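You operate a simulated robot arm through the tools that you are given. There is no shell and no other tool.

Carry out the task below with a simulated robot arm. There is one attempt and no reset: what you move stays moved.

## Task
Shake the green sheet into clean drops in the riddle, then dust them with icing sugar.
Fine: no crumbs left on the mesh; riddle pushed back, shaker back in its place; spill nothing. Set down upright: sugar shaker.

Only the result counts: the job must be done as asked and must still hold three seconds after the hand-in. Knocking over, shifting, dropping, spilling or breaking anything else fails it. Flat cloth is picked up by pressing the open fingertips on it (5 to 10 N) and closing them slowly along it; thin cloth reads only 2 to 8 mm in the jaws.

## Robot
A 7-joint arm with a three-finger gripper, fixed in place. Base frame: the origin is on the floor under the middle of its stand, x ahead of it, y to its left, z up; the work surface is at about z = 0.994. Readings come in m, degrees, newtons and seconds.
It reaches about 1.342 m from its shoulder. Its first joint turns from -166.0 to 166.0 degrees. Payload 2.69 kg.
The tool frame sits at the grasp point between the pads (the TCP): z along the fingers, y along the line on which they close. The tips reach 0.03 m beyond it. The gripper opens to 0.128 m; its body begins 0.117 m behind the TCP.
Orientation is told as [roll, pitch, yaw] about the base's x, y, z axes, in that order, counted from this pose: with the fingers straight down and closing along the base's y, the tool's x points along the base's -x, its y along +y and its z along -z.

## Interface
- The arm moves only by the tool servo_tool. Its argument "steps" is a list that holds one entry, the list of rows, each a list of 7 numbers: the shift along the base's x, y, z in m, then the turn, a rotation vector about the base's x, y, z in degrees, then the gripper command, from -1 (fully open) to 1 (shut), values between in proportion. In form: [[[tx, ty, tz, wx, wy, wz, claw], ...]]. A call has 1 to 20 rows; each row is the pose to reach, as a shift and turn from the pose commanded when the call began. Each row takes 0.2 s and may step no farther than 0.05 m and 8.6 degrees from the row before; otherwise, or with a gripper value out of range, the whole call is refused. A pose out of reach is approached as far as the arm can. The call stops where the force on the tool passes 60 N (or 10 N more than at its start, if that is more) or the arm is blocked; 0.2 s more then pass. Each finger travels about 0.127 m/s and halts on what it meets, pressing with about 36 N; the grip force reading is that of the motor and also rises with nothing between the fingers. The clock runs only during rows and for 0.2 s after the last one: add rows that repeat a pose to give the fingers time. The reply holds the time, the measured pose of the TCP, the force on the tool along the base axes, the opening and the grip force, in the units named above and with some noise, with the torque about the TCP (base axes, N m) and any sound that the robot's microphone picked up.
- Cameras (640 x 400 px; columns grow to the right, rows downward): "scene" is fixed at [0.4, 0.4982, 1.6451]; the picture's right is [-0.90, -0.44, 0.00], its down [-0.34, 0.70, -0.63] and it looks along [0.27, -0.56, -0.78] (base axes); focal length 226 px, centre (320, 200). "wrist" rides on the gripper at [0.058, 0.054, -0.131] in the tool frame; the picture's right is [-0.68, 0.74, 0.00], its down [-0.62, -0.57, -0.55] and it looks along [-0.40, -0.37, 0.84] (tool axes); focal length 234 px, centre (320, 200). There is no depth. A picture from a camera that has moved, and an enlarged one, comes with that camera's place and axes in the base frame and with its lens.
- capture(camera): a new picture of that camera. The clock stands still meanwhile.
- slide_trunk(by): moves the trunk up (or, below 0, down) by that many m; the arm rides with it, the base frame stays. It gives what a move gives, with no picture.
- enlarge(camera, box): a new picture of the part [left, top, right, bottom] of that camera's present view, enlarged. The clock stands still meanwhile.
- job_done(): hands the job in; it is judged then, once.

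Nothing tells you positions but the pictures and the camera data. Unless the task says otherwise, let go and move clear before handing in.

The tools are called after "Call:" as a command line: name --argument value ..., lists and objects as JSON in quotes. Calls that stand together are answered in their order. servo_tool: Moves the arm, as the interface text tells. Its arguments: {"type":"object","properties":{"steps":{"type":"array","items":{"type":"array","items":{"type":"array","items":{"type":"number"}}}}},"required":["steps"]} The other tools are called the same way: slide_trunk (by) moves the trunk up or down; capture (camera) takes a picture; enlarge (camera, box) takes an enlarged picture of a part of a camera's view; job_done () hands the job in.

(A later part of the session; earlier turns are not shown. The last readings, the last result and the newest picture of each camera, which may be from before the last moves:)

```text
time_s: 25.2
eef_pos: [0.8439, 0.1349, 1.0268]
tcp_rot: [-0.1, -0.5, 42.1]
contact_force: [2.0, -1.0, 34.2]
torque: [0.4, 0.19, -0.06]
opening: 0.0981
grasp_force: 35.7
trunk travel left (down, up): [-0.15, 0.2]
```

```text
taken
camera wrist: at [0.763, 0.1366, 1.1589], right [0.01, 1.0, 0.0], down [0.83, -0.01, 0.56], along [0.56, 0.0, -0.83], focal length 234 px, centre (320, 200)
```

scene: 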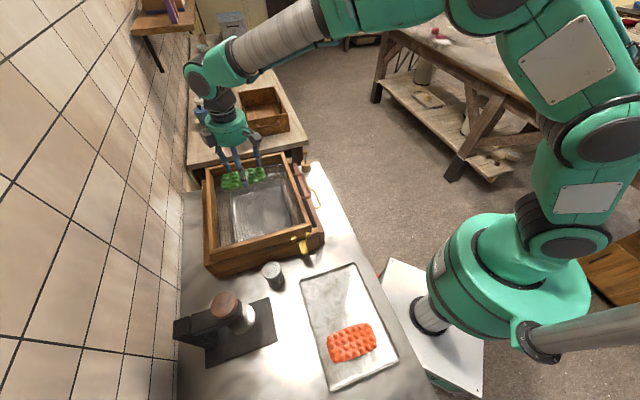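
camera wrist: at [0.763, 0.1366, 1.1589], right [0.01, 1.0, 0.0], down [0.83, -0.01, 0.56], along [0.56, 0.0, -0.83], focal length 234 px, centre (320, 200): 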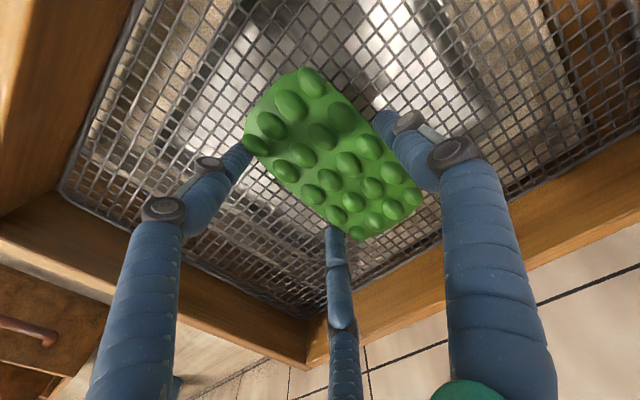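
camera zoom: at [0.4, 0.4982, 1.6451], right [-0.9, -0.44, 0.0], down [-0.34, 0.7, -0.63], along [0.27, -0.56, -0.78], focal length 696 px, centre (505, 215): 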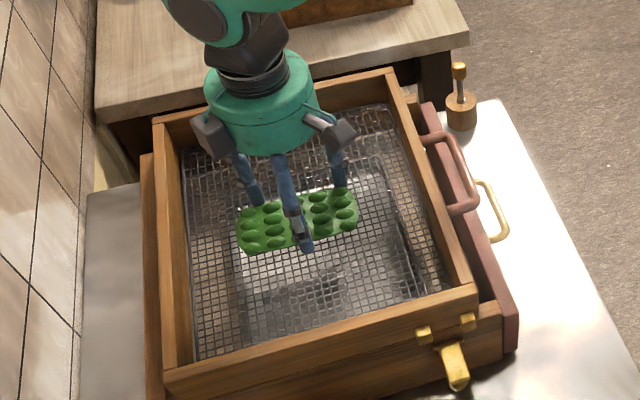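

Touchdown on the mesh at TCP z ≈ 1.027. I relieve the pressure slightly and open the fingers.

Call:
servo_tool --steps '[[[0, 0, 0.002, 0, 0, 0, -0.4], [0, 0, 0.003, 0, 0, 0, -0.4], [0, 0, 0.003, 0, 0, 0, -0.55], [0, 0, 0.003, 0, 0, 0, -0.7], [0, 0, 0.003, 0, 0, 0, -0.85], [0, 0, 0.003, 0, 0, 0, -1], [0, 0, 0.003, 0, 0, 0, -1]]]'

Call:
capture --camera "wrist"

Call:
enlarge --camera "scene" --box '[180, 130, 340, 260]'

```text
time_s: 26.8
eef_pos: [0.842, 0.1343, 1.0268]
tcp_rot: [0.0, -0.1, 41.9]
contact_force: [0.0, -0.3, -0.5]
torque: [-0.02, 0.03, 0.02]
opening: 0.1278
grasp_force: 0.0
trunk travel left (down, up): [-0.15, 0.2]
```

```text
taken
camera wrist: at [0.7632, 0.1362, 1.159], right [0.01, 1.0, 0.0], down [0.84, -0.01, 0.55], along [0.55, 0.0, -0.84], focal length 234 px, centre (320, 200)
```

wrist: 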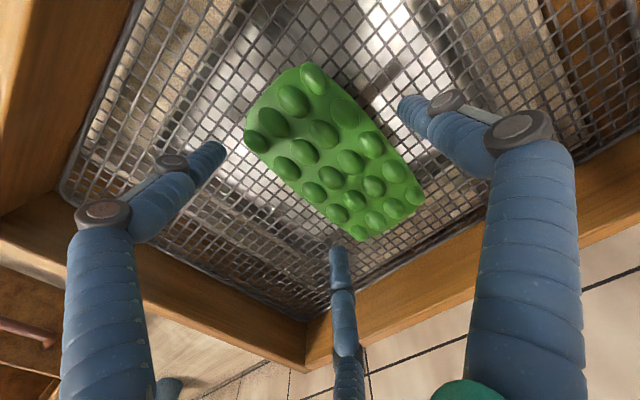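

```text
3.08 times, centred on (260, 195) of scene
camera zoom: at [0.4, 0.4982, 1.6451], right [-0.9, -0.44, 0.0], down [-0.34, 0.7, -0.63], along [0.27, -0.56, -0.78], focal length 696 px, centre (505, 215)
```

zoom: 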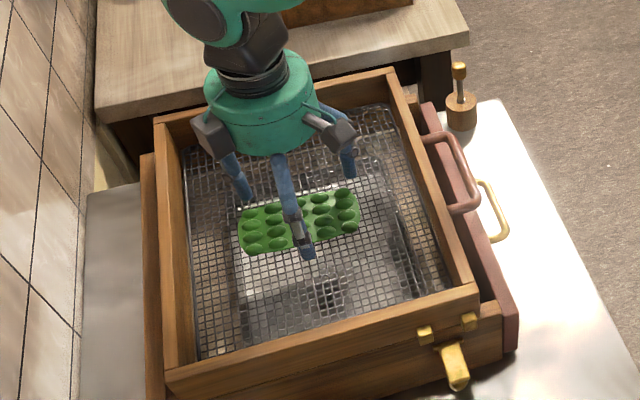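

The sheet rests on the mesh. I rise straight up and back off to view the riddle and its handle.

Call:
servo_tool --steps '[[[0, 0, 0.03, 0, 0, 0, -1], [0, 0, 0.07, 0, 0, 0, -1], [0, 0, 0.11, 0, 0, 0, -1], [0, 0, 0.15, 0, 0, 0, -1], [-0.03, -0.03, 0.18, 0, 0, 0, -1], [-0.06, -0.06, 0.2, 0, 0, 0, -1], [-0.09, -0.09, 0.2, 0, 0, 0, -1], [-0.12, -0.12, 0.2, 0, 0, 0, -1], [-0.15, -0.15, 0.2, 0, 0, 0, -1], [-0.18, -0.17, 0.2, 0, 0, 0, -1], [-0.21, -0.18, 0.2, 0, 0, 0, -1], [-0.21, -0.18, 0.2, 0, 0, 0, -1]]]'

Call:
capture --camera "wrist"

Call:
enlarge --camera "scene" --box '[180, 130, 340, 260]'

```text
refused: row 5 steps farther than a row can; nothing moved
```

```text
taken
camera wrist: at [0.7632, 0.1362, 1.159], right [0.01, 1.0, 0.0], down [0.84, -0.01, 0.55], along [0.55, 0.0, -0.84], focal length 234 px, centre (320, 200)
```

wrist: 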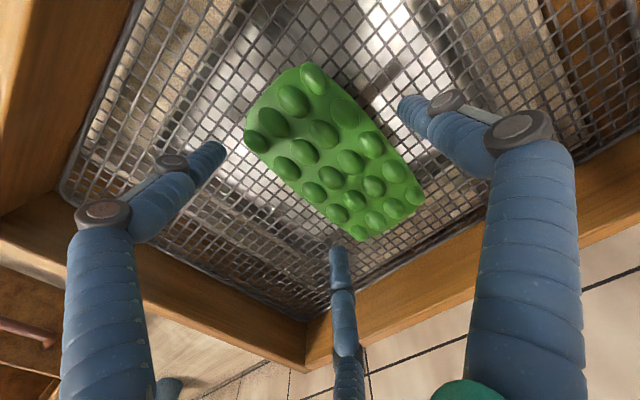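

```text
3.08 times, centred on (260, 195) of scene
camera zoom: at [0.4, 0.4982, 1.6451], right [-0.9, -0.44, 0.0], down [-0.34, 0.7, -0.63], along [0.27, -0.56, -0.78], focal length 696 px, centre (505, 215)
```

zoom: 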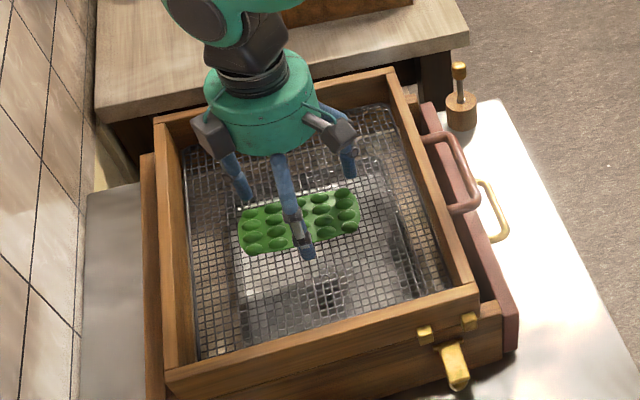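

Call:
servo_tool --steps '[[[0, 0, 0.03, 0, 0, 0, -1], [0, 0, 0.07, 0, 0, 0, -1], [0, 0, 0.11, 0, 0, 0, -1], [0, 0, 0.15, 0, 0, 0, -1], [-0.03, -0.02, 0.16, 0, 0, 0, -1], [-0.065, -0.04, 0.17, 0, 0, 0, -1], [-0.1, -0.06, 0.17, 0, 0, 0, -1], [-0.135, -0.08, 0.17, 0, 0, 0, -1], [-0.17, -0.1, 0.17, 0, 0, 0, -1], [-0.205, -0.12, 0.17, 0, 0, 0, -1], [-0.24, -0.134, 0.17, 0, 0, 0, -1], [-0.24, -0.134, 0.17, 0, 0, 0, -1]]]'

Call:
capture --camera "wrist"

Call:
enlarge --camera "wrist" --box '[200, 60, 480, 260]'

Call:
enlarge --camera "scene" --box '[180, 130, 340, 260]'

```text
time_s: 29.4
eef_pos: [0.604, -0.001, 1.1985]
tcp_rot: [0.0, -0.1, 42.1]
contact_force: [-0.5, -0.5, 0.4]
torque: [0.0, -0.09, -0.05]
opening: 0.1282
grasp_force: 0.0
trunk travel left (down, up): [-0.15, 0.2]
```

```text
taken
camera wrist: at [0.5233, 0.002, 1.33], right [0.01, 1.0, 0.0], down [0.83, -0.01, 0.55], along [0.55, 0.0, -0.83], focal length 234 px, centre (320, 200)
```

wrist: 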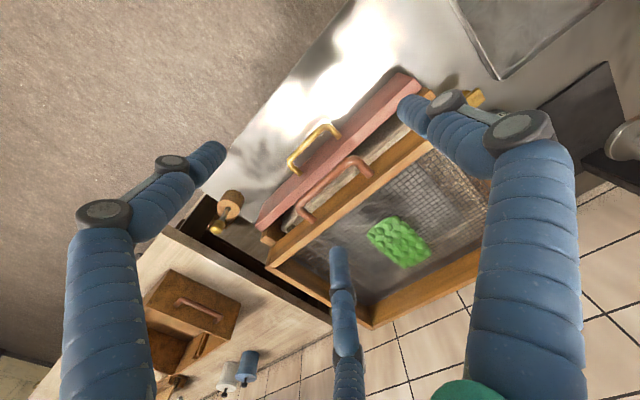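

```text
2.00 times, centred on (340, 160) of wrist
camera zoom: at [0.5233, 0.002, 1.33], right [0.01, 1.0, 0.0], down [0.83, -0.01, 0.55], along [0.55, 0.0, -0.83], focal length 468 px, centre (280, 280)
```

zoom: 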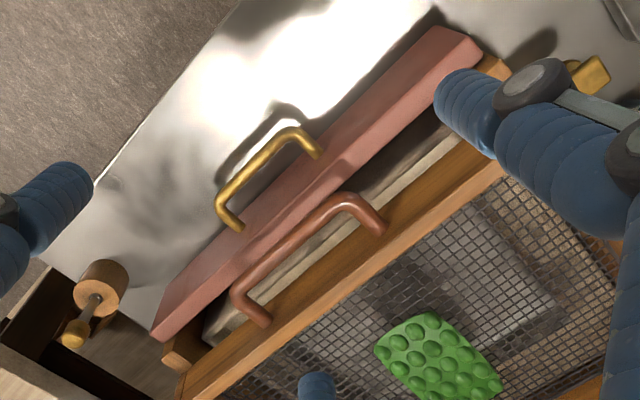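

```text
3.08 times, centred on (260, 195) of scene
camera zoom: at [0.4, 0.4982, 1.6451], right [-0.9, -0.44, 0.0], down [-0.34, 0.7, -0.63], along [0.27, -0.56, -0.78], focal length 696 px, centre (505, 215)
```

zoom: 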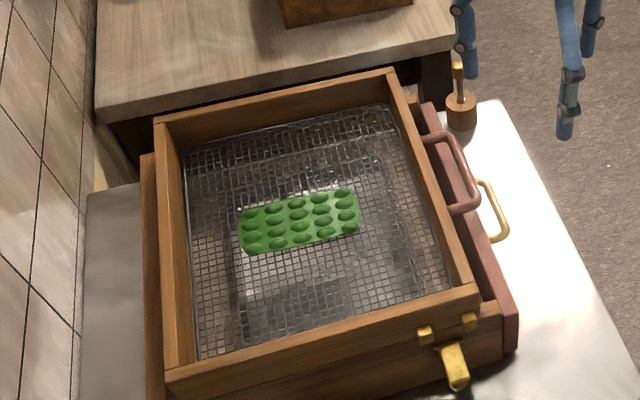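

The sheet lies centred in the riddle. Next is the mauve riddle handle (bar near (0.69, 0.01, 1.03)); I turn the hand so the single finger can go inside the loop and hover above it.

Call:
servo_tool --steps '[[[0.008, 0.001, 0, 0, 0, -8, -1], [0.016, 0.002, 0, 0, 0, -16, -1], [0.024, 0.003, 0, 0, 0, -24, -0.9], [0.032, 0.003, -0.005, 0, 0, -32, -0.7], [0.04, 0.004, -0.01, 0, 0, -40, -0.5], [0.048, 0.005, -0.015, 0, 0, -48, -0.3], [0.056, 0.005, -0.02, 0, 0, -56, -0.1], [0.064, 0.006, -0.03, 0, 0, -64, 0.1], [0.072, 0.007, -0.04, 0, 0, -72, 0.3], [0.08, 0.008, -0.05, 0, 0, -80, 0.5], [0.088, 0.008, -0.058, 0, 0, -87, 0.55], [0.088, 0.008, -0.058, 0, 0, -87, 0.55]]]'

Call:
capture --camera "wrist"

Call:
enlarge --camera "wrist" --box '[220, 80, 460, 260]'

Call:
enlarge --camera "scene" --box '[220, 110, 360, 240]'

```text
time_s: 32.0
eef_pos: [0.6899, 0.0097, 1.139]
tcp_rot: [0.0, 0.0, -45.1]
contact_force: [0.6, -0.9, 0.0]
torque: [-0.02, 0.03, -0.01]
opening: 0.0285
grasp_force: 0.2
trunk travel left (down, up): [-0.15, 0.2]
```

```text
taken
camera wrist: at [0.6867, 0.0898, 1.2704], right [1.0, 0.04, 0.0], down [0.03, -0.83, 0.55], along [0.02, -0.55, -0.84], focal length 234 px, centre (320, 200)
```

wrist: 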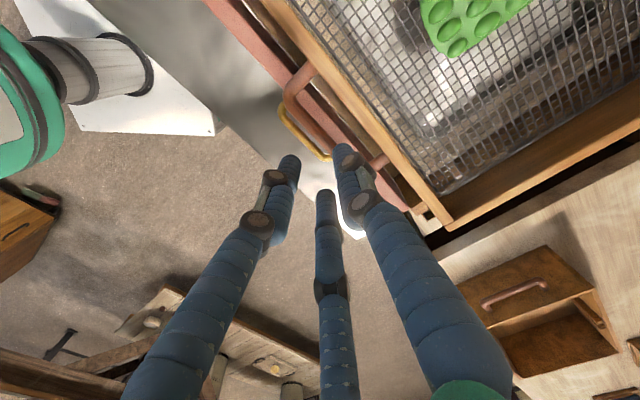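

```text
2.22 times, centred on (340, 170) of wrist
camera zoom: at [0.6867, 0.0898, 1.2704], right [1.0, 0.04, 0.0], down [0.03, -0.83, 0.55], along [0.02, -0.55, -0.84], focal length 520 px, centre (276, 267)
```

zoom: 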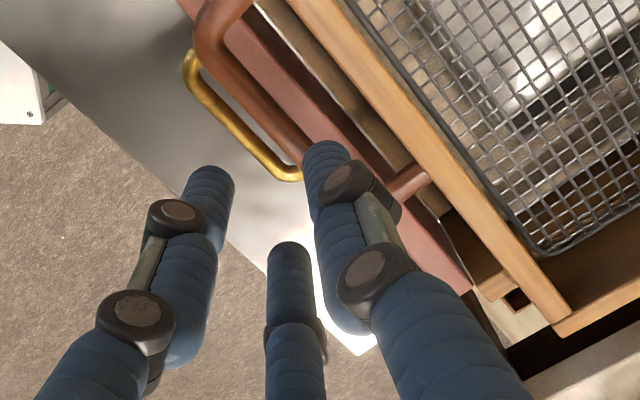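

```text
3.08 times, centred on (290, 175) of scene
camera zoom: at [0.4, 0.4982, 1.6451], right [-0.9, -0.44, 0.0], down [-0.34, 0.7, -0.63], along [0.27, -0.56, -0.78], focal length 696 px, centre (412, 277)
```

zoom: 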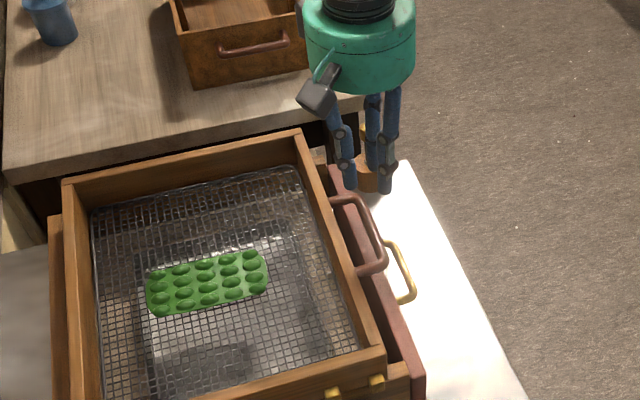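

Call:
servo_tool --steps '[[[0, 0, -0.02, 0, 0, 0, 0.55], [0, 0, -0.04, 0, 0, 0, 0.55], [0, 0, -0.06, 0, 0, 0, 0.55], [0, 0, -0.06, 0, 0, 0, 0.55]]]'

Call:
enlarge --camera "wrist" --box '[220, 80, 460, 260]'

Call:
enlarge --camera "scene" --box '[260, 130, 360, 230]'

```text
time_s: 33.0
eef_pos: [0.6902, 0.0077, 1.0788]
tcp_rot: [0.0, 0.0, -44.9]
contact_force: [0.2, 0.1, -0.2]
torque: [0.0, -0.02, -0.01]
opening: 0.0286
grasp_force: 0.1
trunk travel left (down, up): [-0.15, 0.2]
```

```text
2.22 times, centred on (340, 170) of wrist
camera zoom: at [0.6864, 0.0885, 1.2101], right [1.0, 0.04, 0.0], down [0.04, -0.83, 0.55], along [0.02, -0.55, -0.84], focal length 520 px, centre (276, 267)
```

zoom: 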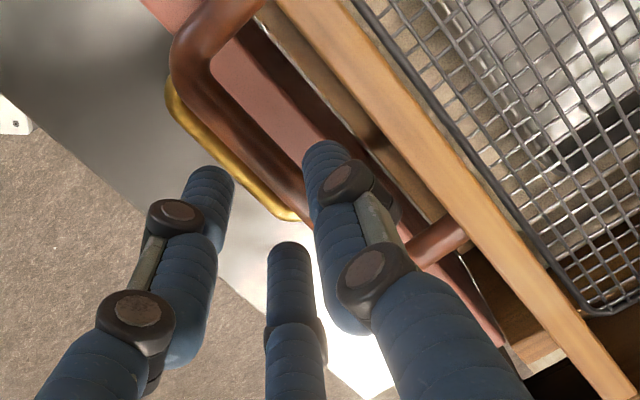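

```text
4.00 times, centred on (310, 180) of scene
camera zoom: at [0.4, 0.4982, 1.6451], right [-0.9, -0.44, 0.0], down [-0.34, 0.7, -0.63], along [0.27, -0.56, -0.78], focal length 905 px, centre (360, 280)
```

zoom: 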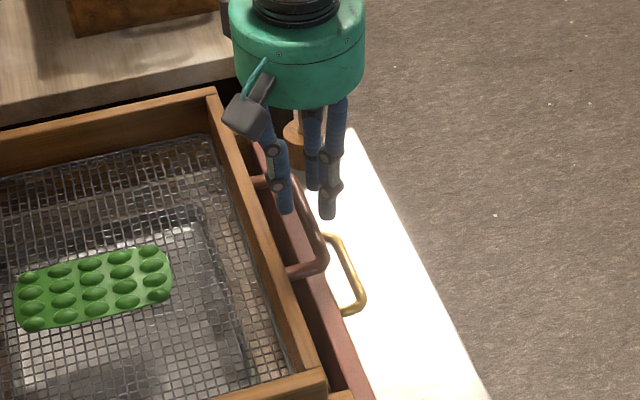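

Call:
servo_tool --steps '[[[0, 0, 0, 0, 0, 0, 0.47], [0, 0, -0.012, 0, 0, 0, 0.47], [0, 0, -0.024, 0, 0, 0, 0.47], [0, 0, -0.036, 0, 0, 0, 0.47], [0, 0, -0.045, 0, 0, 0, 0.47], [0, 0, -0.045, 0, 0, 0, 0.47]]]'

Call:
enlarge --camera "wrist" --box '[220, 80, 460, 260]'

Call:
enlarge --camera "scene" --box '[260, 130, 360, 230]'

```text
time_s: 34.4
eef_pos: [0.6896, 0.0094, 1.0329]
tcp_rot: [0.0, -0.1, -45.0]
contact_force: [-1.0, -0.1, -0.1]
torque: [0.01, 0.02, -0.02]
opening: 0.034
grasp_force: 0.4
trunk travel left (down, up): [-0.15, 0.2]
```

```text
2.22 times, centred on (340, 170) of wrist
camera zoom: at [0.6869, 0.0894, 1.1651], right [1.0, 0.04, 0.0], down [0.04, -0.83, 0.55], along [0.02, -0.55, -0.84], focal length 520 px, centre (276, 267)
```

zoom: 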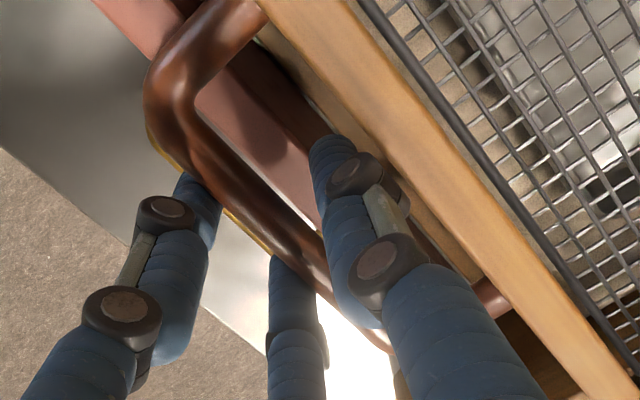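

```text
4.00 times, centred on (310, 180) of scene
camera zoom: at [0.4, 0.4982, 1.6451], right [-0.9, -0.44, 0.0], down [-0.34, 0.7, -0.63], along [0.27, -0.56, -0.78], focal length 905 px, centre (360, 280)
```

zoom: 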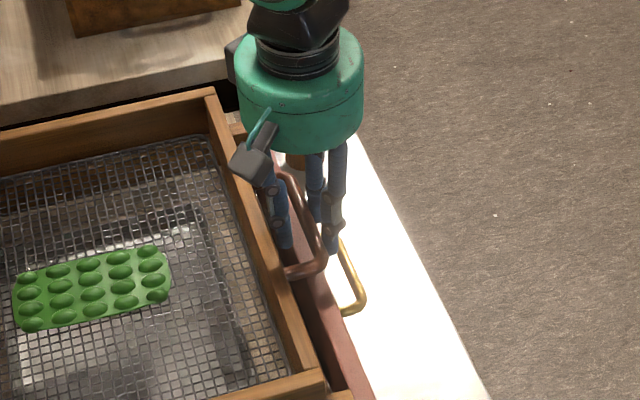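

The bar sits between the pair and the single finger; I close on it.

Call:
servo_tool --steps '[[[0, 0, 0, 0, 0, 0, 0.55], [0, 0, 0, 0, 0, 0, 0.65], [0, 0, 0, 0, 0, 0, 0.75], [0, 0, 0, 0, 0, 0, 0.9], [0, 0, 0, 0, 0, 0, 0.9]]]'

Call:
enlarge --camera "wrist" --box '[220, 80, 460, 260]'

```text
time_s: 35.6
eef_pos: [0.6895, 0.0078, 1.0332]
tcp_rot: [0.0, 0.0, -45.1]
contact_force: [-12.2, -34.5, -5.2]
torque: [-0.48, 0.0, -0.62]
opening: 0.0222
grasp_force: 45.1
trunk travel left (down, up): [-0.15, 0.2]
```

```text
2.22 times, centred on (340, 170) of wrist
camera zoom: at [0.6862, 0.0871, 1.1649], right [1.0, 0.04, 0.0], down [0.04, -0.84, 0.55], along [0.02, -0.55, -0.84], focal length 520 px, centre (276, 267)
```

zoom: 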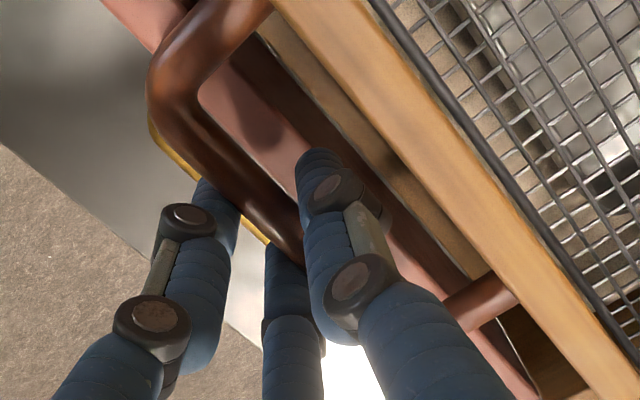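

Call:
servo_tool --steps '[[[-0.0012, -0.0012, 0, 0, 0, 0, 0.9], [-0.0012, -0.0012, 0, 0, 0, 0, 0.9]]]'

```text
time_s: 36.2
eef_pos: [0.6893, 0.0074, 1.0325]
tcp_rot: [0.0, 0.1, -45.0]
contact_force: [-4.0, -26.7, -16.9]
torque: [-0.4, -0.04, -0.78]
opening: 0.0224
grasp_force: 45.4
trunk travel left (down, up): [-0.15, 0.2]
```

Call:
servo_tool --steps '[[[-0.0025, -0.0025, 0, 0, 0, 0, 0.9], [-0.005, -0.005, 0, 0, 0, 0, 0.9], [-0.005, -0.005, 0, 0, 0, 0, 0.9]]]'

Call:
enlarge --camera "wrist" --box '[220, 80, 460, 260]'

Call:
enlarge --camera "scene" --box '[180, 130, 340, 260]'

```text
time_s: 37.0
eef_pos: [0.6853, 0.0028, 1.0333]
tcp_rot: [-0.1, 0.0, -45.0]
contact_force: [7.5, -6.3, -27.6]
torque: [-0.09, -0.02, -0.63]
opening: 0.0222
grasp_force: 44.4
trunk travel left (down, up): [-0.15, 0.2]
```

```text
2.22 times, centred on (340, 170) of wrist
camera zoom: at [0.6817, 0.0826, 1.1649], right [1.0, 0.04, 0.0], down [0.04, -0.83, 0.55], along [0.02, -0.55, -0.84], focal length 520 px, centre (276, 267)
```

zoom: 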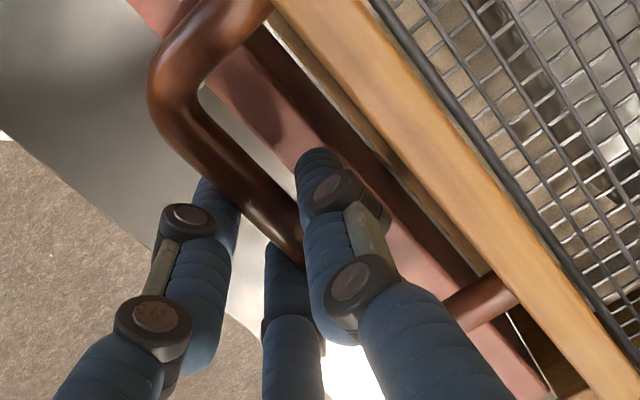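

```text
3.08 times, centred on (260, 195) of scene
camera zoom: at [0.4, 0.4982, 1.6451], right [-0.9, -0.44, 0.0], down [-0.34, 0.7, -0.63], along [0.27, -0.56, -0.78], focal length 696 px, centre (505, 215)
```

zoom: 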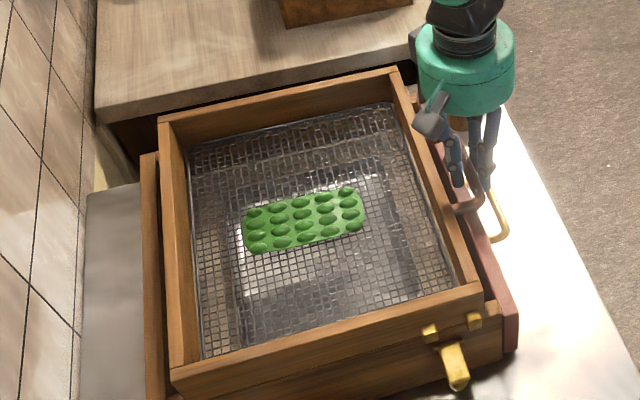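

The riddle follows the handle. I relieve a little vertical strain, then test a slightly longer pull.

Call:
servo_tool --steps '[[[0, 0, -0.0015, 0, 0, 0, 0.9], [0, 0, -0.0015, 0, 0, 0, 0.9]]]'

Call:
servo_tool --steps '[[[-0.003, -0.003, 0, 0, 0, 0, 0.9], [-0.007, -0.007, 0, 0, 0, 0, 0.9], [-0.011, -0.011, 0, 0, 0, 0, 0.9], [-0.011, -0.011, 0, 0, 0, 0, 0.9]]]'

Call:
enlarge --camera "scene" --box '[180, 130, 340, 260]'

```text
time_s: 37.6
eef_pos: [0.6852, 0.0023, 1.033]
tcp_rot: [-0.1, -0.1, -45.1]
contact_force: [4.3, -3.7, -9.2]
torque: [0.32, 0.33, -0.71]
opening: 0.0219
grasp_force: 45.1
trunk travel left (down, up): [-0.15, 0.2]
```

```text
time_s: 38.6
eef_pos: [0.6729, -0.0089, 1.0358]
tcp_rot: [0.0, -0.1, -44.9]
contact_force: [7.1, -6.9, -2.7]
torque: [-0.11, -0.06, -0.7]
opening: 0.0221
grasp_force: 44.8
trunk travel left (down, up): [-0.15, 0.2]
```

```text
3.08 times, centred on (260, 195) of scene
camera zoom: at [0.4, 0.4982, 1.6451], right [-0.9, -0.44, 0.0], down [-0.34, 0.7, -0.63], along [0.27, -0.56, -0.78], focal length 696 px, centre (505, 215)
```

zoom: 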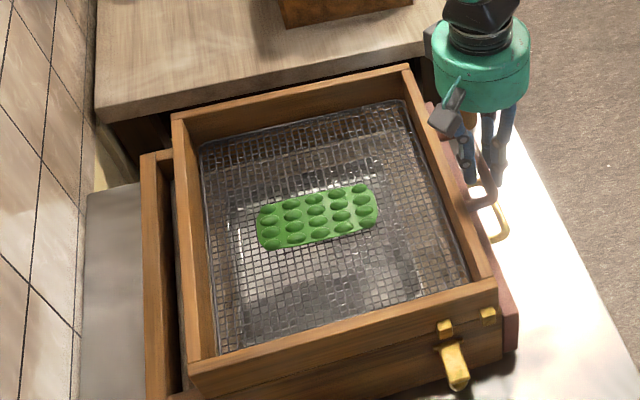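

Call:
servo_tool --steps '[[[-0.009, -0.009, 0, 0, 0, 0, 0.9], [-0.018, -0.018, 0, 0, 0, 0, 0.9], [-0.026, -0.026, 0, 0, 0, 0, 0.9], [-0.026, -0.026, 0, 0, 0, 0, 0.9]]]'

Call:
enlarge --camera "scene" --box '[180, 130, 340, 260]'

Call:
enlarge --camera "wrist" --box '[220, 80, 460, 260]'

```text
time_s: 39.6
eef_pos: [0.6466, -0.0346, 1.0331]
tcp_rot: [0.0, 0.0, -45.1]
contact_force: [11.4, -10.6, -6.4]
torque: [-0.18, -0.13, -0.7]
opening: 0.0218
grasp_force: 45.2
trunk travel left (down, up): [-0.15, 0.2]
```

```text
3.08 times, centred on (260, 195) of scene
camera zoom: at [0.4, 0.4982, 1.6451], right [-0.9, -0.44, 0.0], down [-0.34, 0.7, -0.63], along [0.27, -0.56, -0.78], focal length 696 px, centre (505, 215)
```

zoom: 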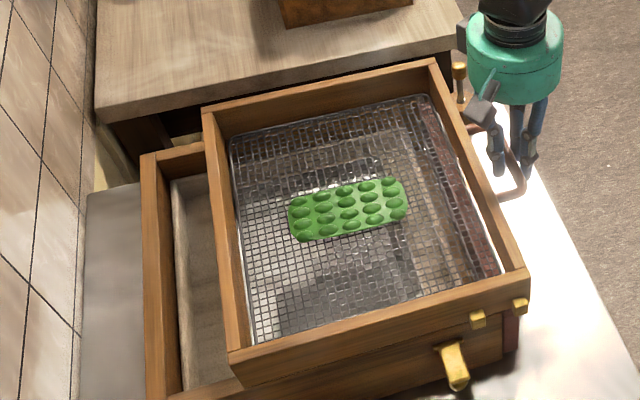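

```text
2.22 times, centred on (340, 170) of wrist
camera zoom: at [0.6443, 0.0455, 1.165], right [1.0, 0.04, 0.0], down [0.04, -0.83, 0.55], along [0.02, -0.55, -0.84], focal length 520 px, centre (276, 267)
```

zoom: 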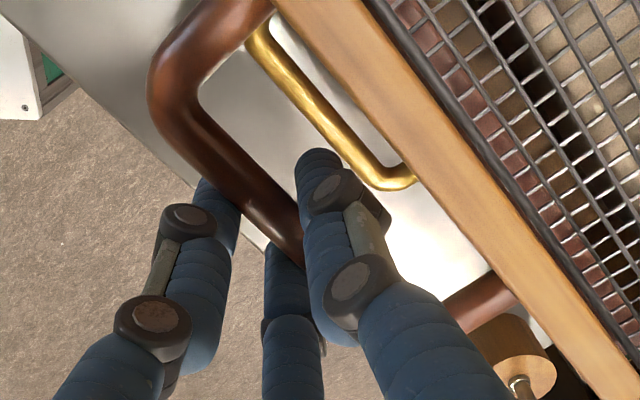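

The riddle slides freely about 6 cm out; that is far enough. Now I shake it back and forth over a shorter stroke so everything stays above the drawer.

Call:
servo_tool --steps '[[[0.012, 0.012, 0, 0, 0, 0, 0.95], [0.037, 0.037, 0, 0, 0, 0, 0.95], [0.012, 0.012, 0, 0, 0, 0, 0.95], [0.037, 0.037, 0, 0, 0, 0, 0.95], [0.012, 0.012, 0, 0, 0, 0, 0.95], [0.037, 0.037, 0, 0, 0, 0, 0.95], [0.012, 0.012, 0, 0, 0, 0, 0.95], [0.037, 0.037, 0, 0, 0, 0, 0.95]]]'

Call:
enlarge --camera "scene" --box '[180, 130, 340, 260]'

Call:
capture --camera "wrist"

```text
time_s: 41.4
eef_pos: [0.6845, 0.0017, 1.0338]
tcp_rot: [0.0, -0.1, -45.0]
contact_force: [7.0, -7.0, -15.5]
torque: [-0.92, -0.85, -0.58]
opening: 0.0224
grasp_force: 45.3
trunk travel left (down, up): [-0.15, 0.2]
```

```text
3.08 times, centred on (260, 195) of scene
camera zoom: at [0.4, 0.4982, 1.6451], right [-0.9, -0.44, 0.0], down [-0.34, 0.7, -0.63], along [0.27, -0.56, -0.78], focal length 696 px, centre (505, 215)
```

zoom: 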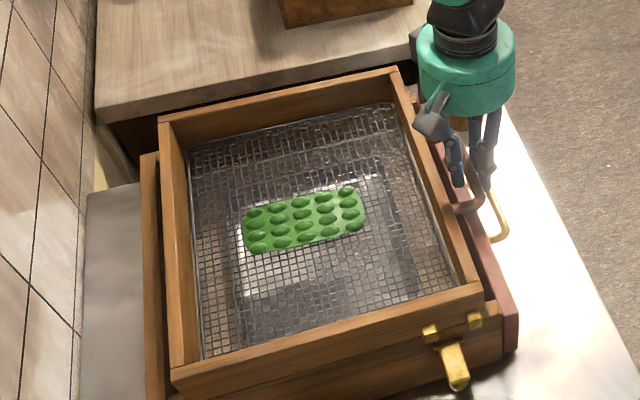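

```text
taken
camera wrist: at [0.6811, 0.0826, 1.1651], right [1.0, 0.04, 0.0], down [0.04, -0.84, 0.55], along [0.02, -0.55, -0.84], focal length 234 px, centre (320, 200)
```

wrist: 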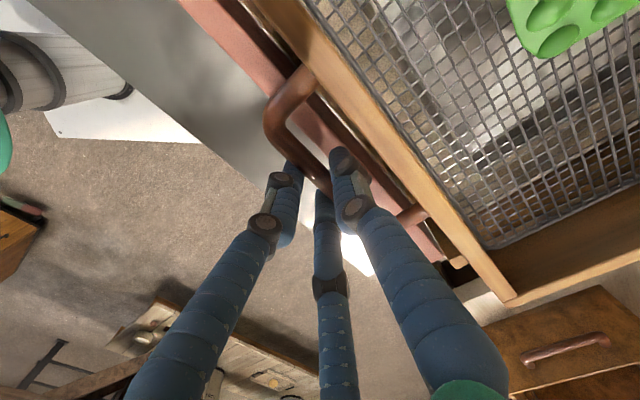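

Not broken yet; I shake harder with a fuller stroke.

Call:
servo_tool --steps '[[[-0.035, -0.035, 0, 0, 0, 0, 0.95], [0, 0, 0, 0, 0, 0, 0.95], [-0.035, -0.035, 0, 0, 0, 0, 0.95], [0, 0, 0, 0, 0, 0, 0.95], [-0.035, -0.035, 0, 0, 0, 0, 0.95], [0, 0, 0, 0, 0, 0, 0.95], [-0.035, -0.035, 0, 0, 0, 0, 0.95], [0, 0, 0, 0, 0, 0, 0.95], [-0.035, -0.035, 0, 0, 0, 0, 0.95], [0, 0, 0, 0, 0, 0, 0.95], [-0.035, -0.035, 0, 0, 0, 0, 0.95], [0, 0, 0, 0, 0, 0, 0.95]]]'

Call:
enlarge --camera "scene" --box '[180, 130, 340, 260]'

```text
time_s: 44.0
eef_pos: [0.683, 0.0021, 1.0335]
tcp_rot: [0.0, 0.0, -45.0]
contact_force: [5.1, -7.3, -30.4]
torque: [-1.08, -0.94, -0.53]
opening: 0.0221
grasp_force: 45.3
trunk travel left (down, up): [-0.15, 0.2]
```

```text
3.08 times, centred on (260, 195) of scene
camera zoom: at [0.4, 0.4982, 1.6451], right [-0.9, -0.44, 0.0], down [-0.34, 0.7, -0.63], along [0.27, -0.56, -0.78], focal length 696 px, centre (505, 215)
```

zoom: 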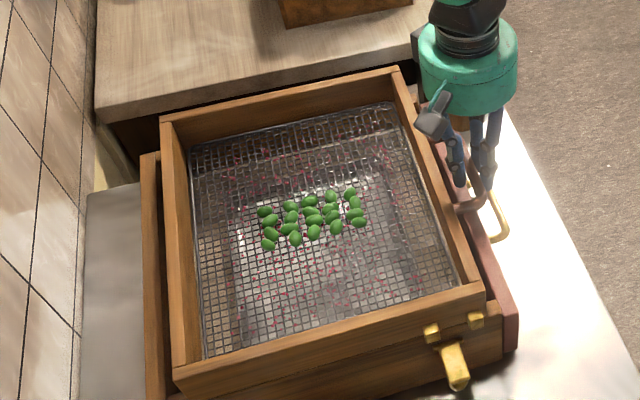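

The sheet has broken into green drops, with small pinkish crumbs lying across the mesh. I look closer before shaking on.

Call:
enlarge --camera "scene" --box '[220, 160, 310, 220]'

Call:
capture --camera "scene"

Call:
capture --camera "wrist"

```text
6.67 times, centred on (265, 190) of scene
camera zoom: at [0.4, 0.4982, 1.6451], right [-0.9, -0.44, 0.0], down [-0.34, 0.7, -0.63], along [0.27, -0.56, -0.78], focal length 1508 px, centre (687, 267)
```

zoom: 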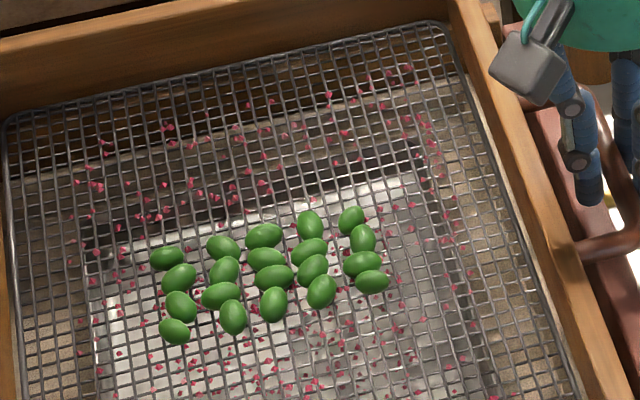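

```text
taken
```

scene: 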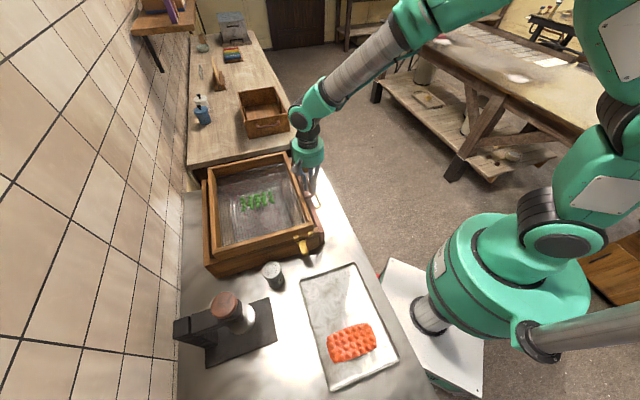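

```text
taken
camera wrist: at [0.6795, 0.0815, 1.1653], right [1.0, 0.04, 0.0], down [0.04, -0.84, 0.55], along [0.02, -0.55, -0.84], focal length 234 px, centre (320, 200)
```

wrist: 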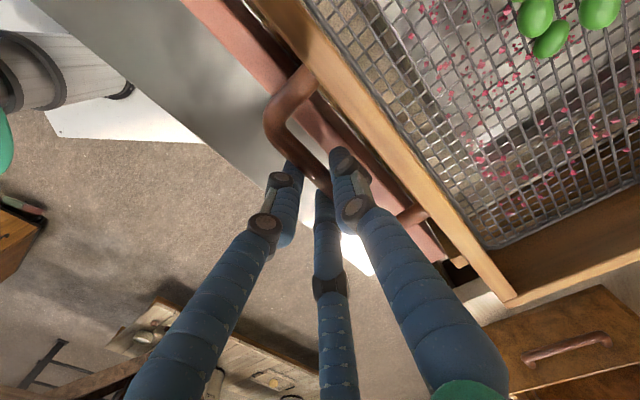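

The drops have separated; crumbs remain to be sifted. I keep shaking.

Call:
servo_tool --steps '[[[-0.035, -0.035, 0, 0, 0, 0, 0.95], [0, 0, 0, 0, 0, 0, 0.95], [-0.035, -0.035, 0, 0, 0, 0, 0.95], [0, 0, 0, 0, 0, 0, 0.95], [-0.035, -0.035, 0, 0, 0, 0, 0.95], [0, 0, 0, 0, 0, 0, 0.95], [-0.035, -0.035, 0, 0, 0, 0, 0.95], [0, 0, 0, 0, 0, 0, 0.95], [-0.035, -0.035, 0, 0, 0, 0, 0.95], [0, 0, 0, 0, 0, 0, 0.95], [-0.035, -0.035, 0, 0, 0, 0, 0.95], [0, 0, 0, 0, 0, 0, 0.95]]]'

Call:
enlarge --camera "scene" --box '[220, 160, 310, 220]'

Call:
enlarge --camera "scene" --box '[190, 140, 330, 250]'

```text
time_s: 46.6
eef_pos: [0.684, 0.0014, 1.0328]
tcp_rot: [-0.1, 0.0, -45.0]
contact_force: [-12.5, 10.3, -4.1]
torque: [-0.85, -0.72, -0.53]
opening: 0.022
grasp_force: 45.0
trunk travel left (down, up): [-0.15, 0.2]
```

```text
6.67 times, centred on (265, 190) of scene
camera zoom: at [0.4, 0.4982, 1.6451], right [-0.9, -0.44, 0.0], down [-0.34, 0.7, -0.63], along [0.27, -0.56, -0.78], focal length 1508 px, centre (687, 267)
```

zoom: 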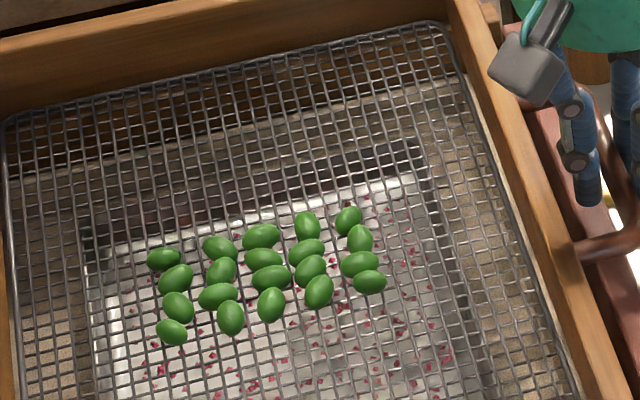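

```text
3.64 times, centred on (260, 195) of scene
camera zoom: at [0.4, 0.4982, 1.6451], right [-0.9, -0.44, 0.0], down [-0.34, 0.7, -0.63], along [0.27, -0.56, -0.78], focal length 822 px, centre (538, 218)
```

zoom: 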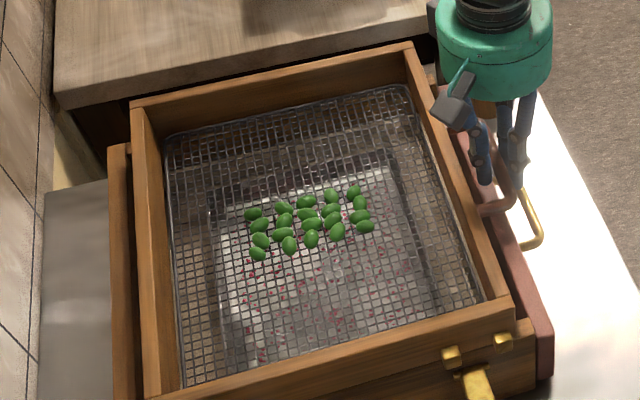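

The mesh now looks clean, with the remaining specks lying in the drawer pan. A few more strokes to be sure, then I compare the specks at two riddle positions.

Call:
servo_tool --steps '[[[-0.035, -0.035, 0, 0, 0, 0, 0.95], [0, 0, 0, 0, 0, 0, 0.95], [-0.035, -0.035, 0, 0, 0, 0, 0.95], [0, 0, 0, 0, 0, 0, 0.95], [-0.035, -0.035, 0, 0, 0, 0, 0.95], [0, 0, 0, 0, 0, 0, 0.95], [-0.03, -0.03, 0, 0, 0, 0, 0.95], [-0.03, -0.03, 0, 0, 0, 0, 0.95]]]'

Call:
enlarge --camera "scene" --box '[220, 160, 310, 220]'

Call:
enlarge --camera "scene" --box '[190, 140, 330, 250]'

```text
time_s: 48.4
eef_pos: [0.6523, -0.0283, 1.0344]
tcp_rot: [-0.1, 0.0, -45.1]
contact_force: [-13.0, 11.8, 15.1]
torque: [0.52, 0.34, -0.63]
opening: 0.0221
grasp_force: 45.1
trunk travel left (down, up): [-0.15, 0.2]
```

```text
6.67 times, centred on (265, 190) of scene
camera zoom: at [0.4, 0.4982, 1.6451], right [-0.9, -0.44, 0.0], down [-0.34, 0.7, -0.63], along [0.27, -0.56, -0.78], focal length 1508 px, centre (687, 267)
```

zoom: 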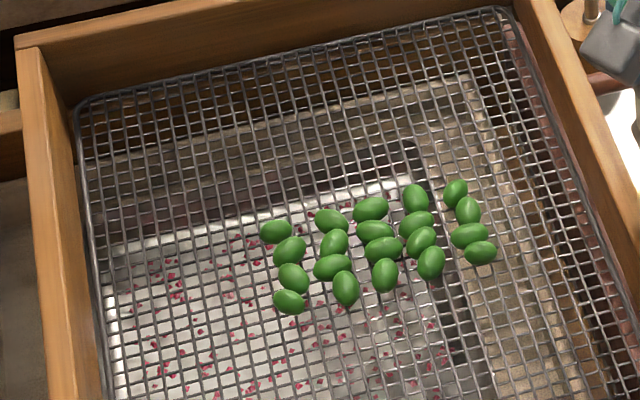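

```text
3.64 times, centred on (260, 195) of scene
camera zoom: at [0.4, 0.4982, 1.6451], right [-0.9, -0.44, 0.0], down [-0.34, 0.7, -0.63], along [0.27, -0.56, -0.78], focal length 822 px, centre (538, 218)
```

zoom: 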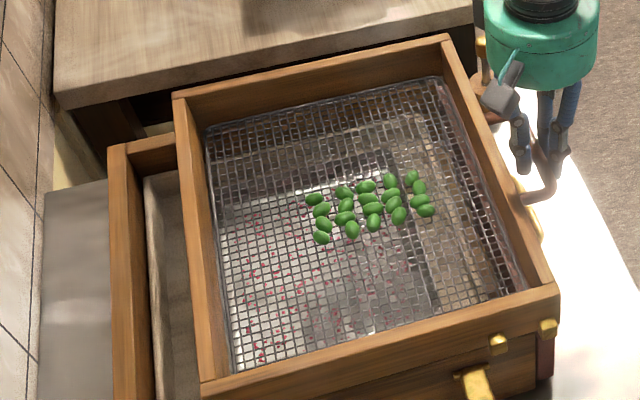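

The specks stay with the pan, so the mesh is clean and all 20 drops are on it. Now I push the riddle back home until it meets its stop.

Call:
servo_tool --steps '[[[0.008, 0.008, 0, 0, 0, 0, 0.95], [0.016, 0.016, 0, 0, 0, 0, 0.95], [0.024, 0.024, 0, 0, 0, 0, 0.95], [0.03, 0.03, 0, 0, 0, 0, 0.95], [0.033, 0.033, 0, 0, 0, 0, 0.95], [0.035, 0.035, 0, 0, 0, 0, 0.95], [0.035, 0.035, 0, 0, 0, 0, 0.95]]]'

Call:
enlarge --camera "scene" --box '[180, 130, 340, 260]'

```text
time_s: 50.0
eef_pos: [0.6887, 0.0069, 1.0327]
tcp_rot: [0.0, -0.2, -45.0]
contact_force: [-7.0, -2.8, 4.5]
torque: [-0.17, -0.08, -0.7]
opening: 0.0219
grasp_force: 45.5
trunk travel left (down, up): [-0.15, 0.2]
```

```text
3.08 times, centred on (260, 195) of scene
camera zoom: at [0.4, 0.4982, 1.6451], right [-0.9, -0.44, 0.0], down [-0.34, 0.7, -0.63], along [0.27, -0.56, -0.78], focal length 696 px, centre (505, 215)
```

zoom: 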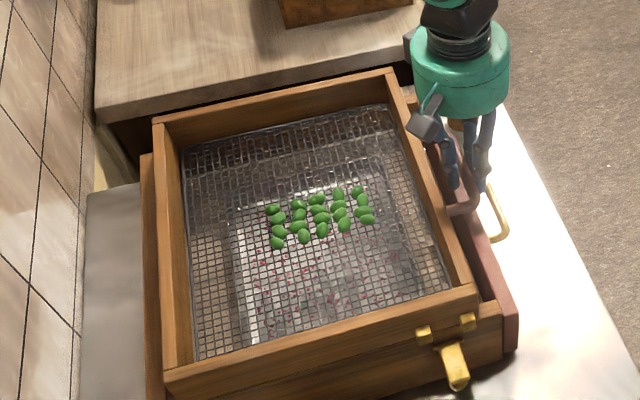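

Call:
servo_tool --steps '[[[0.0008, 0.0008, 0, 0, 0, 0, 0.95], [0.0012, 0.0012, 0, 0, 0, 0, 0.95]]]'

```text
time_s: 50.6
eef_pos: [0.689, 0.0086, 1.0324]
tcp_rot: [-0.2, 0.0, -45.1]
contact_force: [-18.1, -18.3, 7.5]
torque: [-0.37, 0.07, -0.84]
opening: 0.0221
grasp_force: 44.7
trunk travel left (down, up): [-0.15, 0.2]
```

The riddle is firmly home against its stop. I release the handle and rise clear.

Call:
servo_tool --steps '[[[-0.001, -0.001, 0, 0, 0, 0, 0.85], [-0.001, -0.001, 0, 0, 0, 0, 0.7], [-0.001, -0.001, 0, 0, 0, 0, 0.55], [-0.001, -0.001, 0, 0, 0, 0, 0.48], [-0.001, -0.001, 0, 0, 0, 0, 0.48]]]'

Call:
enlarge --camera "wrist" --box '[220, 80, 460, 260]'

```text
time_s: 51.8
eef_pos: [0.6885, 0.0077, 1.0335]
tcp_rot: [0.0, -0.1, -45.0]
contact_force: [0.3, 0.0, 0.2]
torque: [0.0, 0.0, 0.02]
opening: 0.0332
grasp_force: 0.1
trunk travel left (down, up): [-0.15, 0.2]
```

```text
2.22 times, centred on (340, 170) of wrist
camera zoom: at [0.6856, 0.0882, 1.1649], right [1.0, 0.04, 0.0], down [0.03, -0.83, 0.55], along [0.02, -0.55, -0.84], focal length 520 px, centre (276, 267)
```

zoom: 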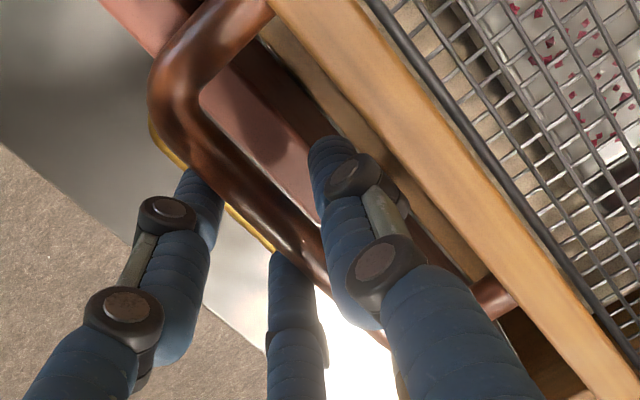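

Released cleanly. I rise and move to open air, levelling the yaw, to rehearse the tilt I will need for the shaker.

Call:
servo_tool --steps '[[[0, 0, 0.03, 0, 0, 0, 0.48], [0, 0, 0.07, 0, 0, 0, 0.48], [0, 0, 0.11, 0, 0, 0, 0.3], [0, 0, 0.15, 0, 0, 0, 0.1], [-0.01, 0.02, 0.18, 0, 0, 8, 0], [-0.02, 0.045, 0.2, 0, 0, 16, -0.2], [-0.03, 0.07, 0.215, 0, 0, 24, -0.3], [-0.04, 0.1, 0.22, 0, 0, 32, -0.3], [-0.05, 0.13, 0.22, 0, 0, 40, -0.3], [-0.06, 0.16, 0.22, 0, 0, 45, -0.3], [-0.06, 0.16, 0.22, 0, 0, 45, -0.3]]]'

Call:
enlarge --camera "scene" --box '[180, 130, 340, 260]'

```text
time_s: 54.2
eef_pos: [0.6292, 0.1666, 1.2546]
tcp_rot: [0.0, -0.2, 0.1]
contact_force: [0.2, 0.7, -0.5]
torque: [-0.06, -0.02, 0.02]
opening: 0.083
grasp_force: 0.0
trunk travel left (down, up): [-0.15, 0.2]
```

```text
3.08 times, centred on (260, 195) of scene
camera zoom: at [0.4, 0.4982, 1.6451], right [-0.9, -0.44, 0.0], down [-0.34, 0.7, -0.63], along [0.27, -0.56, -0.78], focal length 696 px, centre (505, 215)
```

zoom: 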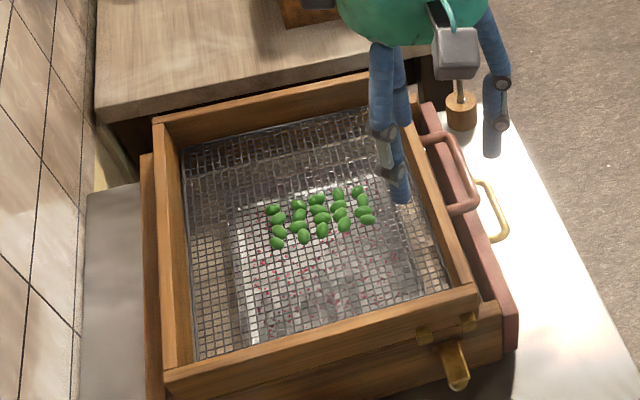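

Call:
servo_tool --steps '[[[0, 0, 0, 0, -7.5, 0, -0.3], [0, 0, 0, 0, -15, 0, -0.3], [0, 0, 0, 0, -22.5, 0, -0.3], [0, 0, 0, 0, -30, 0, -0.3], [0, 0, 0, 0, -37.5, 0, -0.3], [0, 0, 0, 0, -45, 0, -0.3], [0, 0, 0, 0, -52.5, 0, -0.3], [0, 0, 0, 0, -60, 0, -0.3], [0, 0, 0, 0, -60, 0, -0.3]]]'

Call:
capture --camera "scene"

Call:
capture --camera "wrist"

```text
time_s: 56.2
eef_pos: [0.6323, 0.1698, 1.2503]
tcp_rot: [-0.3, -59.9, 0.1]
contact_force: [2.0, 0.7, -1.2]
torque: [-0.1, -0.02, -0.15]
opening: 0.083
grasp_force: 0.1
trunk travel left (down, up): [-0.15, 0.2]
```

```text
taken
```

scene: 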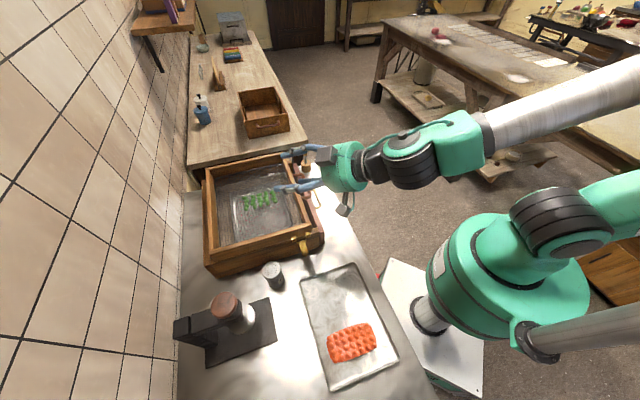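

```text
taken
camera wrist: at [0.4899, 0.224, 1.2662], right [0.34, 0.74, 0.58], down [-0.17, -0.56, 0.81], along [0.93, -0.37, -0.07], focal length 234 px, centre (320, 200)
```

wrist: 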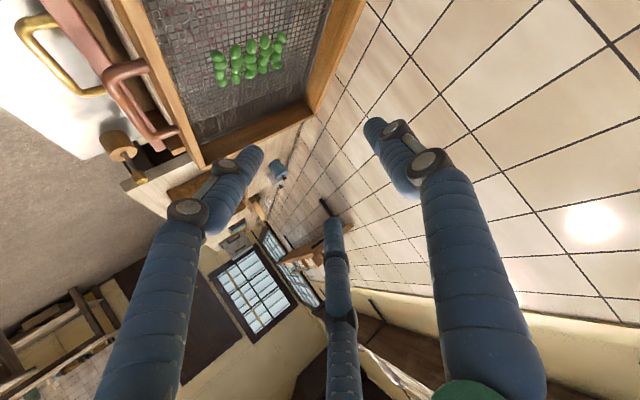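

The tilt works. I rehearse the spin about the finger axis that will invert the shaker, in free air.

Call:
servo_tool --steps '[[[0, 0, 0, 7.361, 0, -4.25, -0.3], [0, 0, 0, 14.722, 0, -8.5, -0.3], [0, 0, 0, 22.083, 0, -12.75, -0.3], [0, 0, 0, 29.444, 0, -17, -0.3], [0, 0, 0, 36.805, 0, -21.25, -0.3], [0, 0, 0, 44.166, 0, -25.5, -0.3], [0, 0, 0, 51.527, 0, -29.75, -0.3], [0, 0, 0, 58.888, 0, -34, -0.3], [0, 0, 0, 66.249, 0, -38.25, -0.3], [0, 0, 0, 73.61, 0, -42.5, -0.3], [0, 0, 0, 73.61, 0, -42.5, -0.3]]]'

Call:
capture --camera "scene"

```text
time_s: 58.6
eef_pos: [0.6281, 0.1683, 1.2531]
tcp_rot: [60.0, -4.2, -87.6]
contact_force: [-0.4, -0.3, -0.1]
torque: [0.0, 0.02, 0.0]
opening: 0.0833
grasp_force: 0.0
trunk travel left (down, up): [-0.15, 0.2]
```

```text
taken
```

scene: 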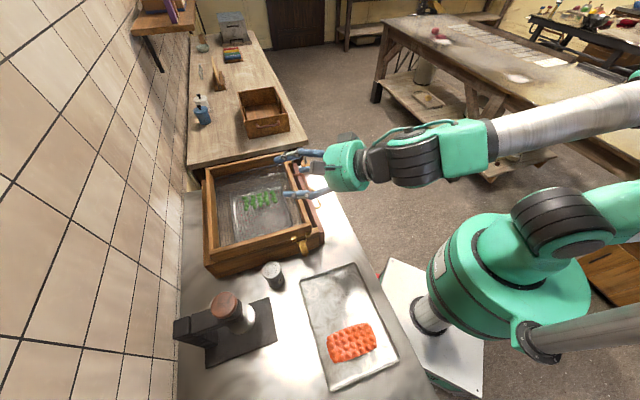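

Call:
servo_tool --steps '[[[0, 0, 0, 7.361, 0, -4.25, -0.3], [0, 0, 0, 14.722, 0, -8.5, -0.3], [0, 0, 0, 22.083, 0, -12.75, -0.3], [0, 0, 0, 29.444, 0, -17, -0.3], [0, 0, 0, 36.805, 0, -21.25, -0.3], [0, 0, 0, 44.166, 0, -25.5, -0.3], [0, 0, 0, 51.527, 0, -29.75, -0.3], [0, 0, 0, 58.888, 0, -34, -0.3], [0, 0, 0, 66.249, 0, -38.25, -0.3], [0, 0, 0, 73.61, 0, -42.5, -0.3], [0, 0, 0, 77.94, 0, -45, -0.3], [0, 0, 0, 77.94, 0, -45, -0.3]]]'

Call:
capture --camera "scene"

```text
time_s: 61.4
eef_pos: [0.5436, 0.1279, 1.5301]
tcp_rot: [-51.3, 82.3, 131.8]
contact_force: [-0.9, -0.5, 0.1]
torque: [0.0, -0.01, 0.02]
opening: 0.0832
grasp_force: 0.1
out of reach, approached as far as the arm can: row 3, 4, 5, 6, 7, 8, 9, 10
trunk travel left (down, up): [-0.15, 0.2]
stopped in row 12: the arm was blocked; the commanded pose is now the measured one
```

```text
taken
```

scene: 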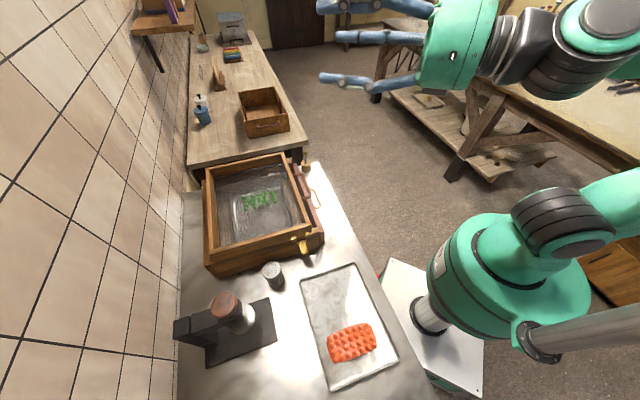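

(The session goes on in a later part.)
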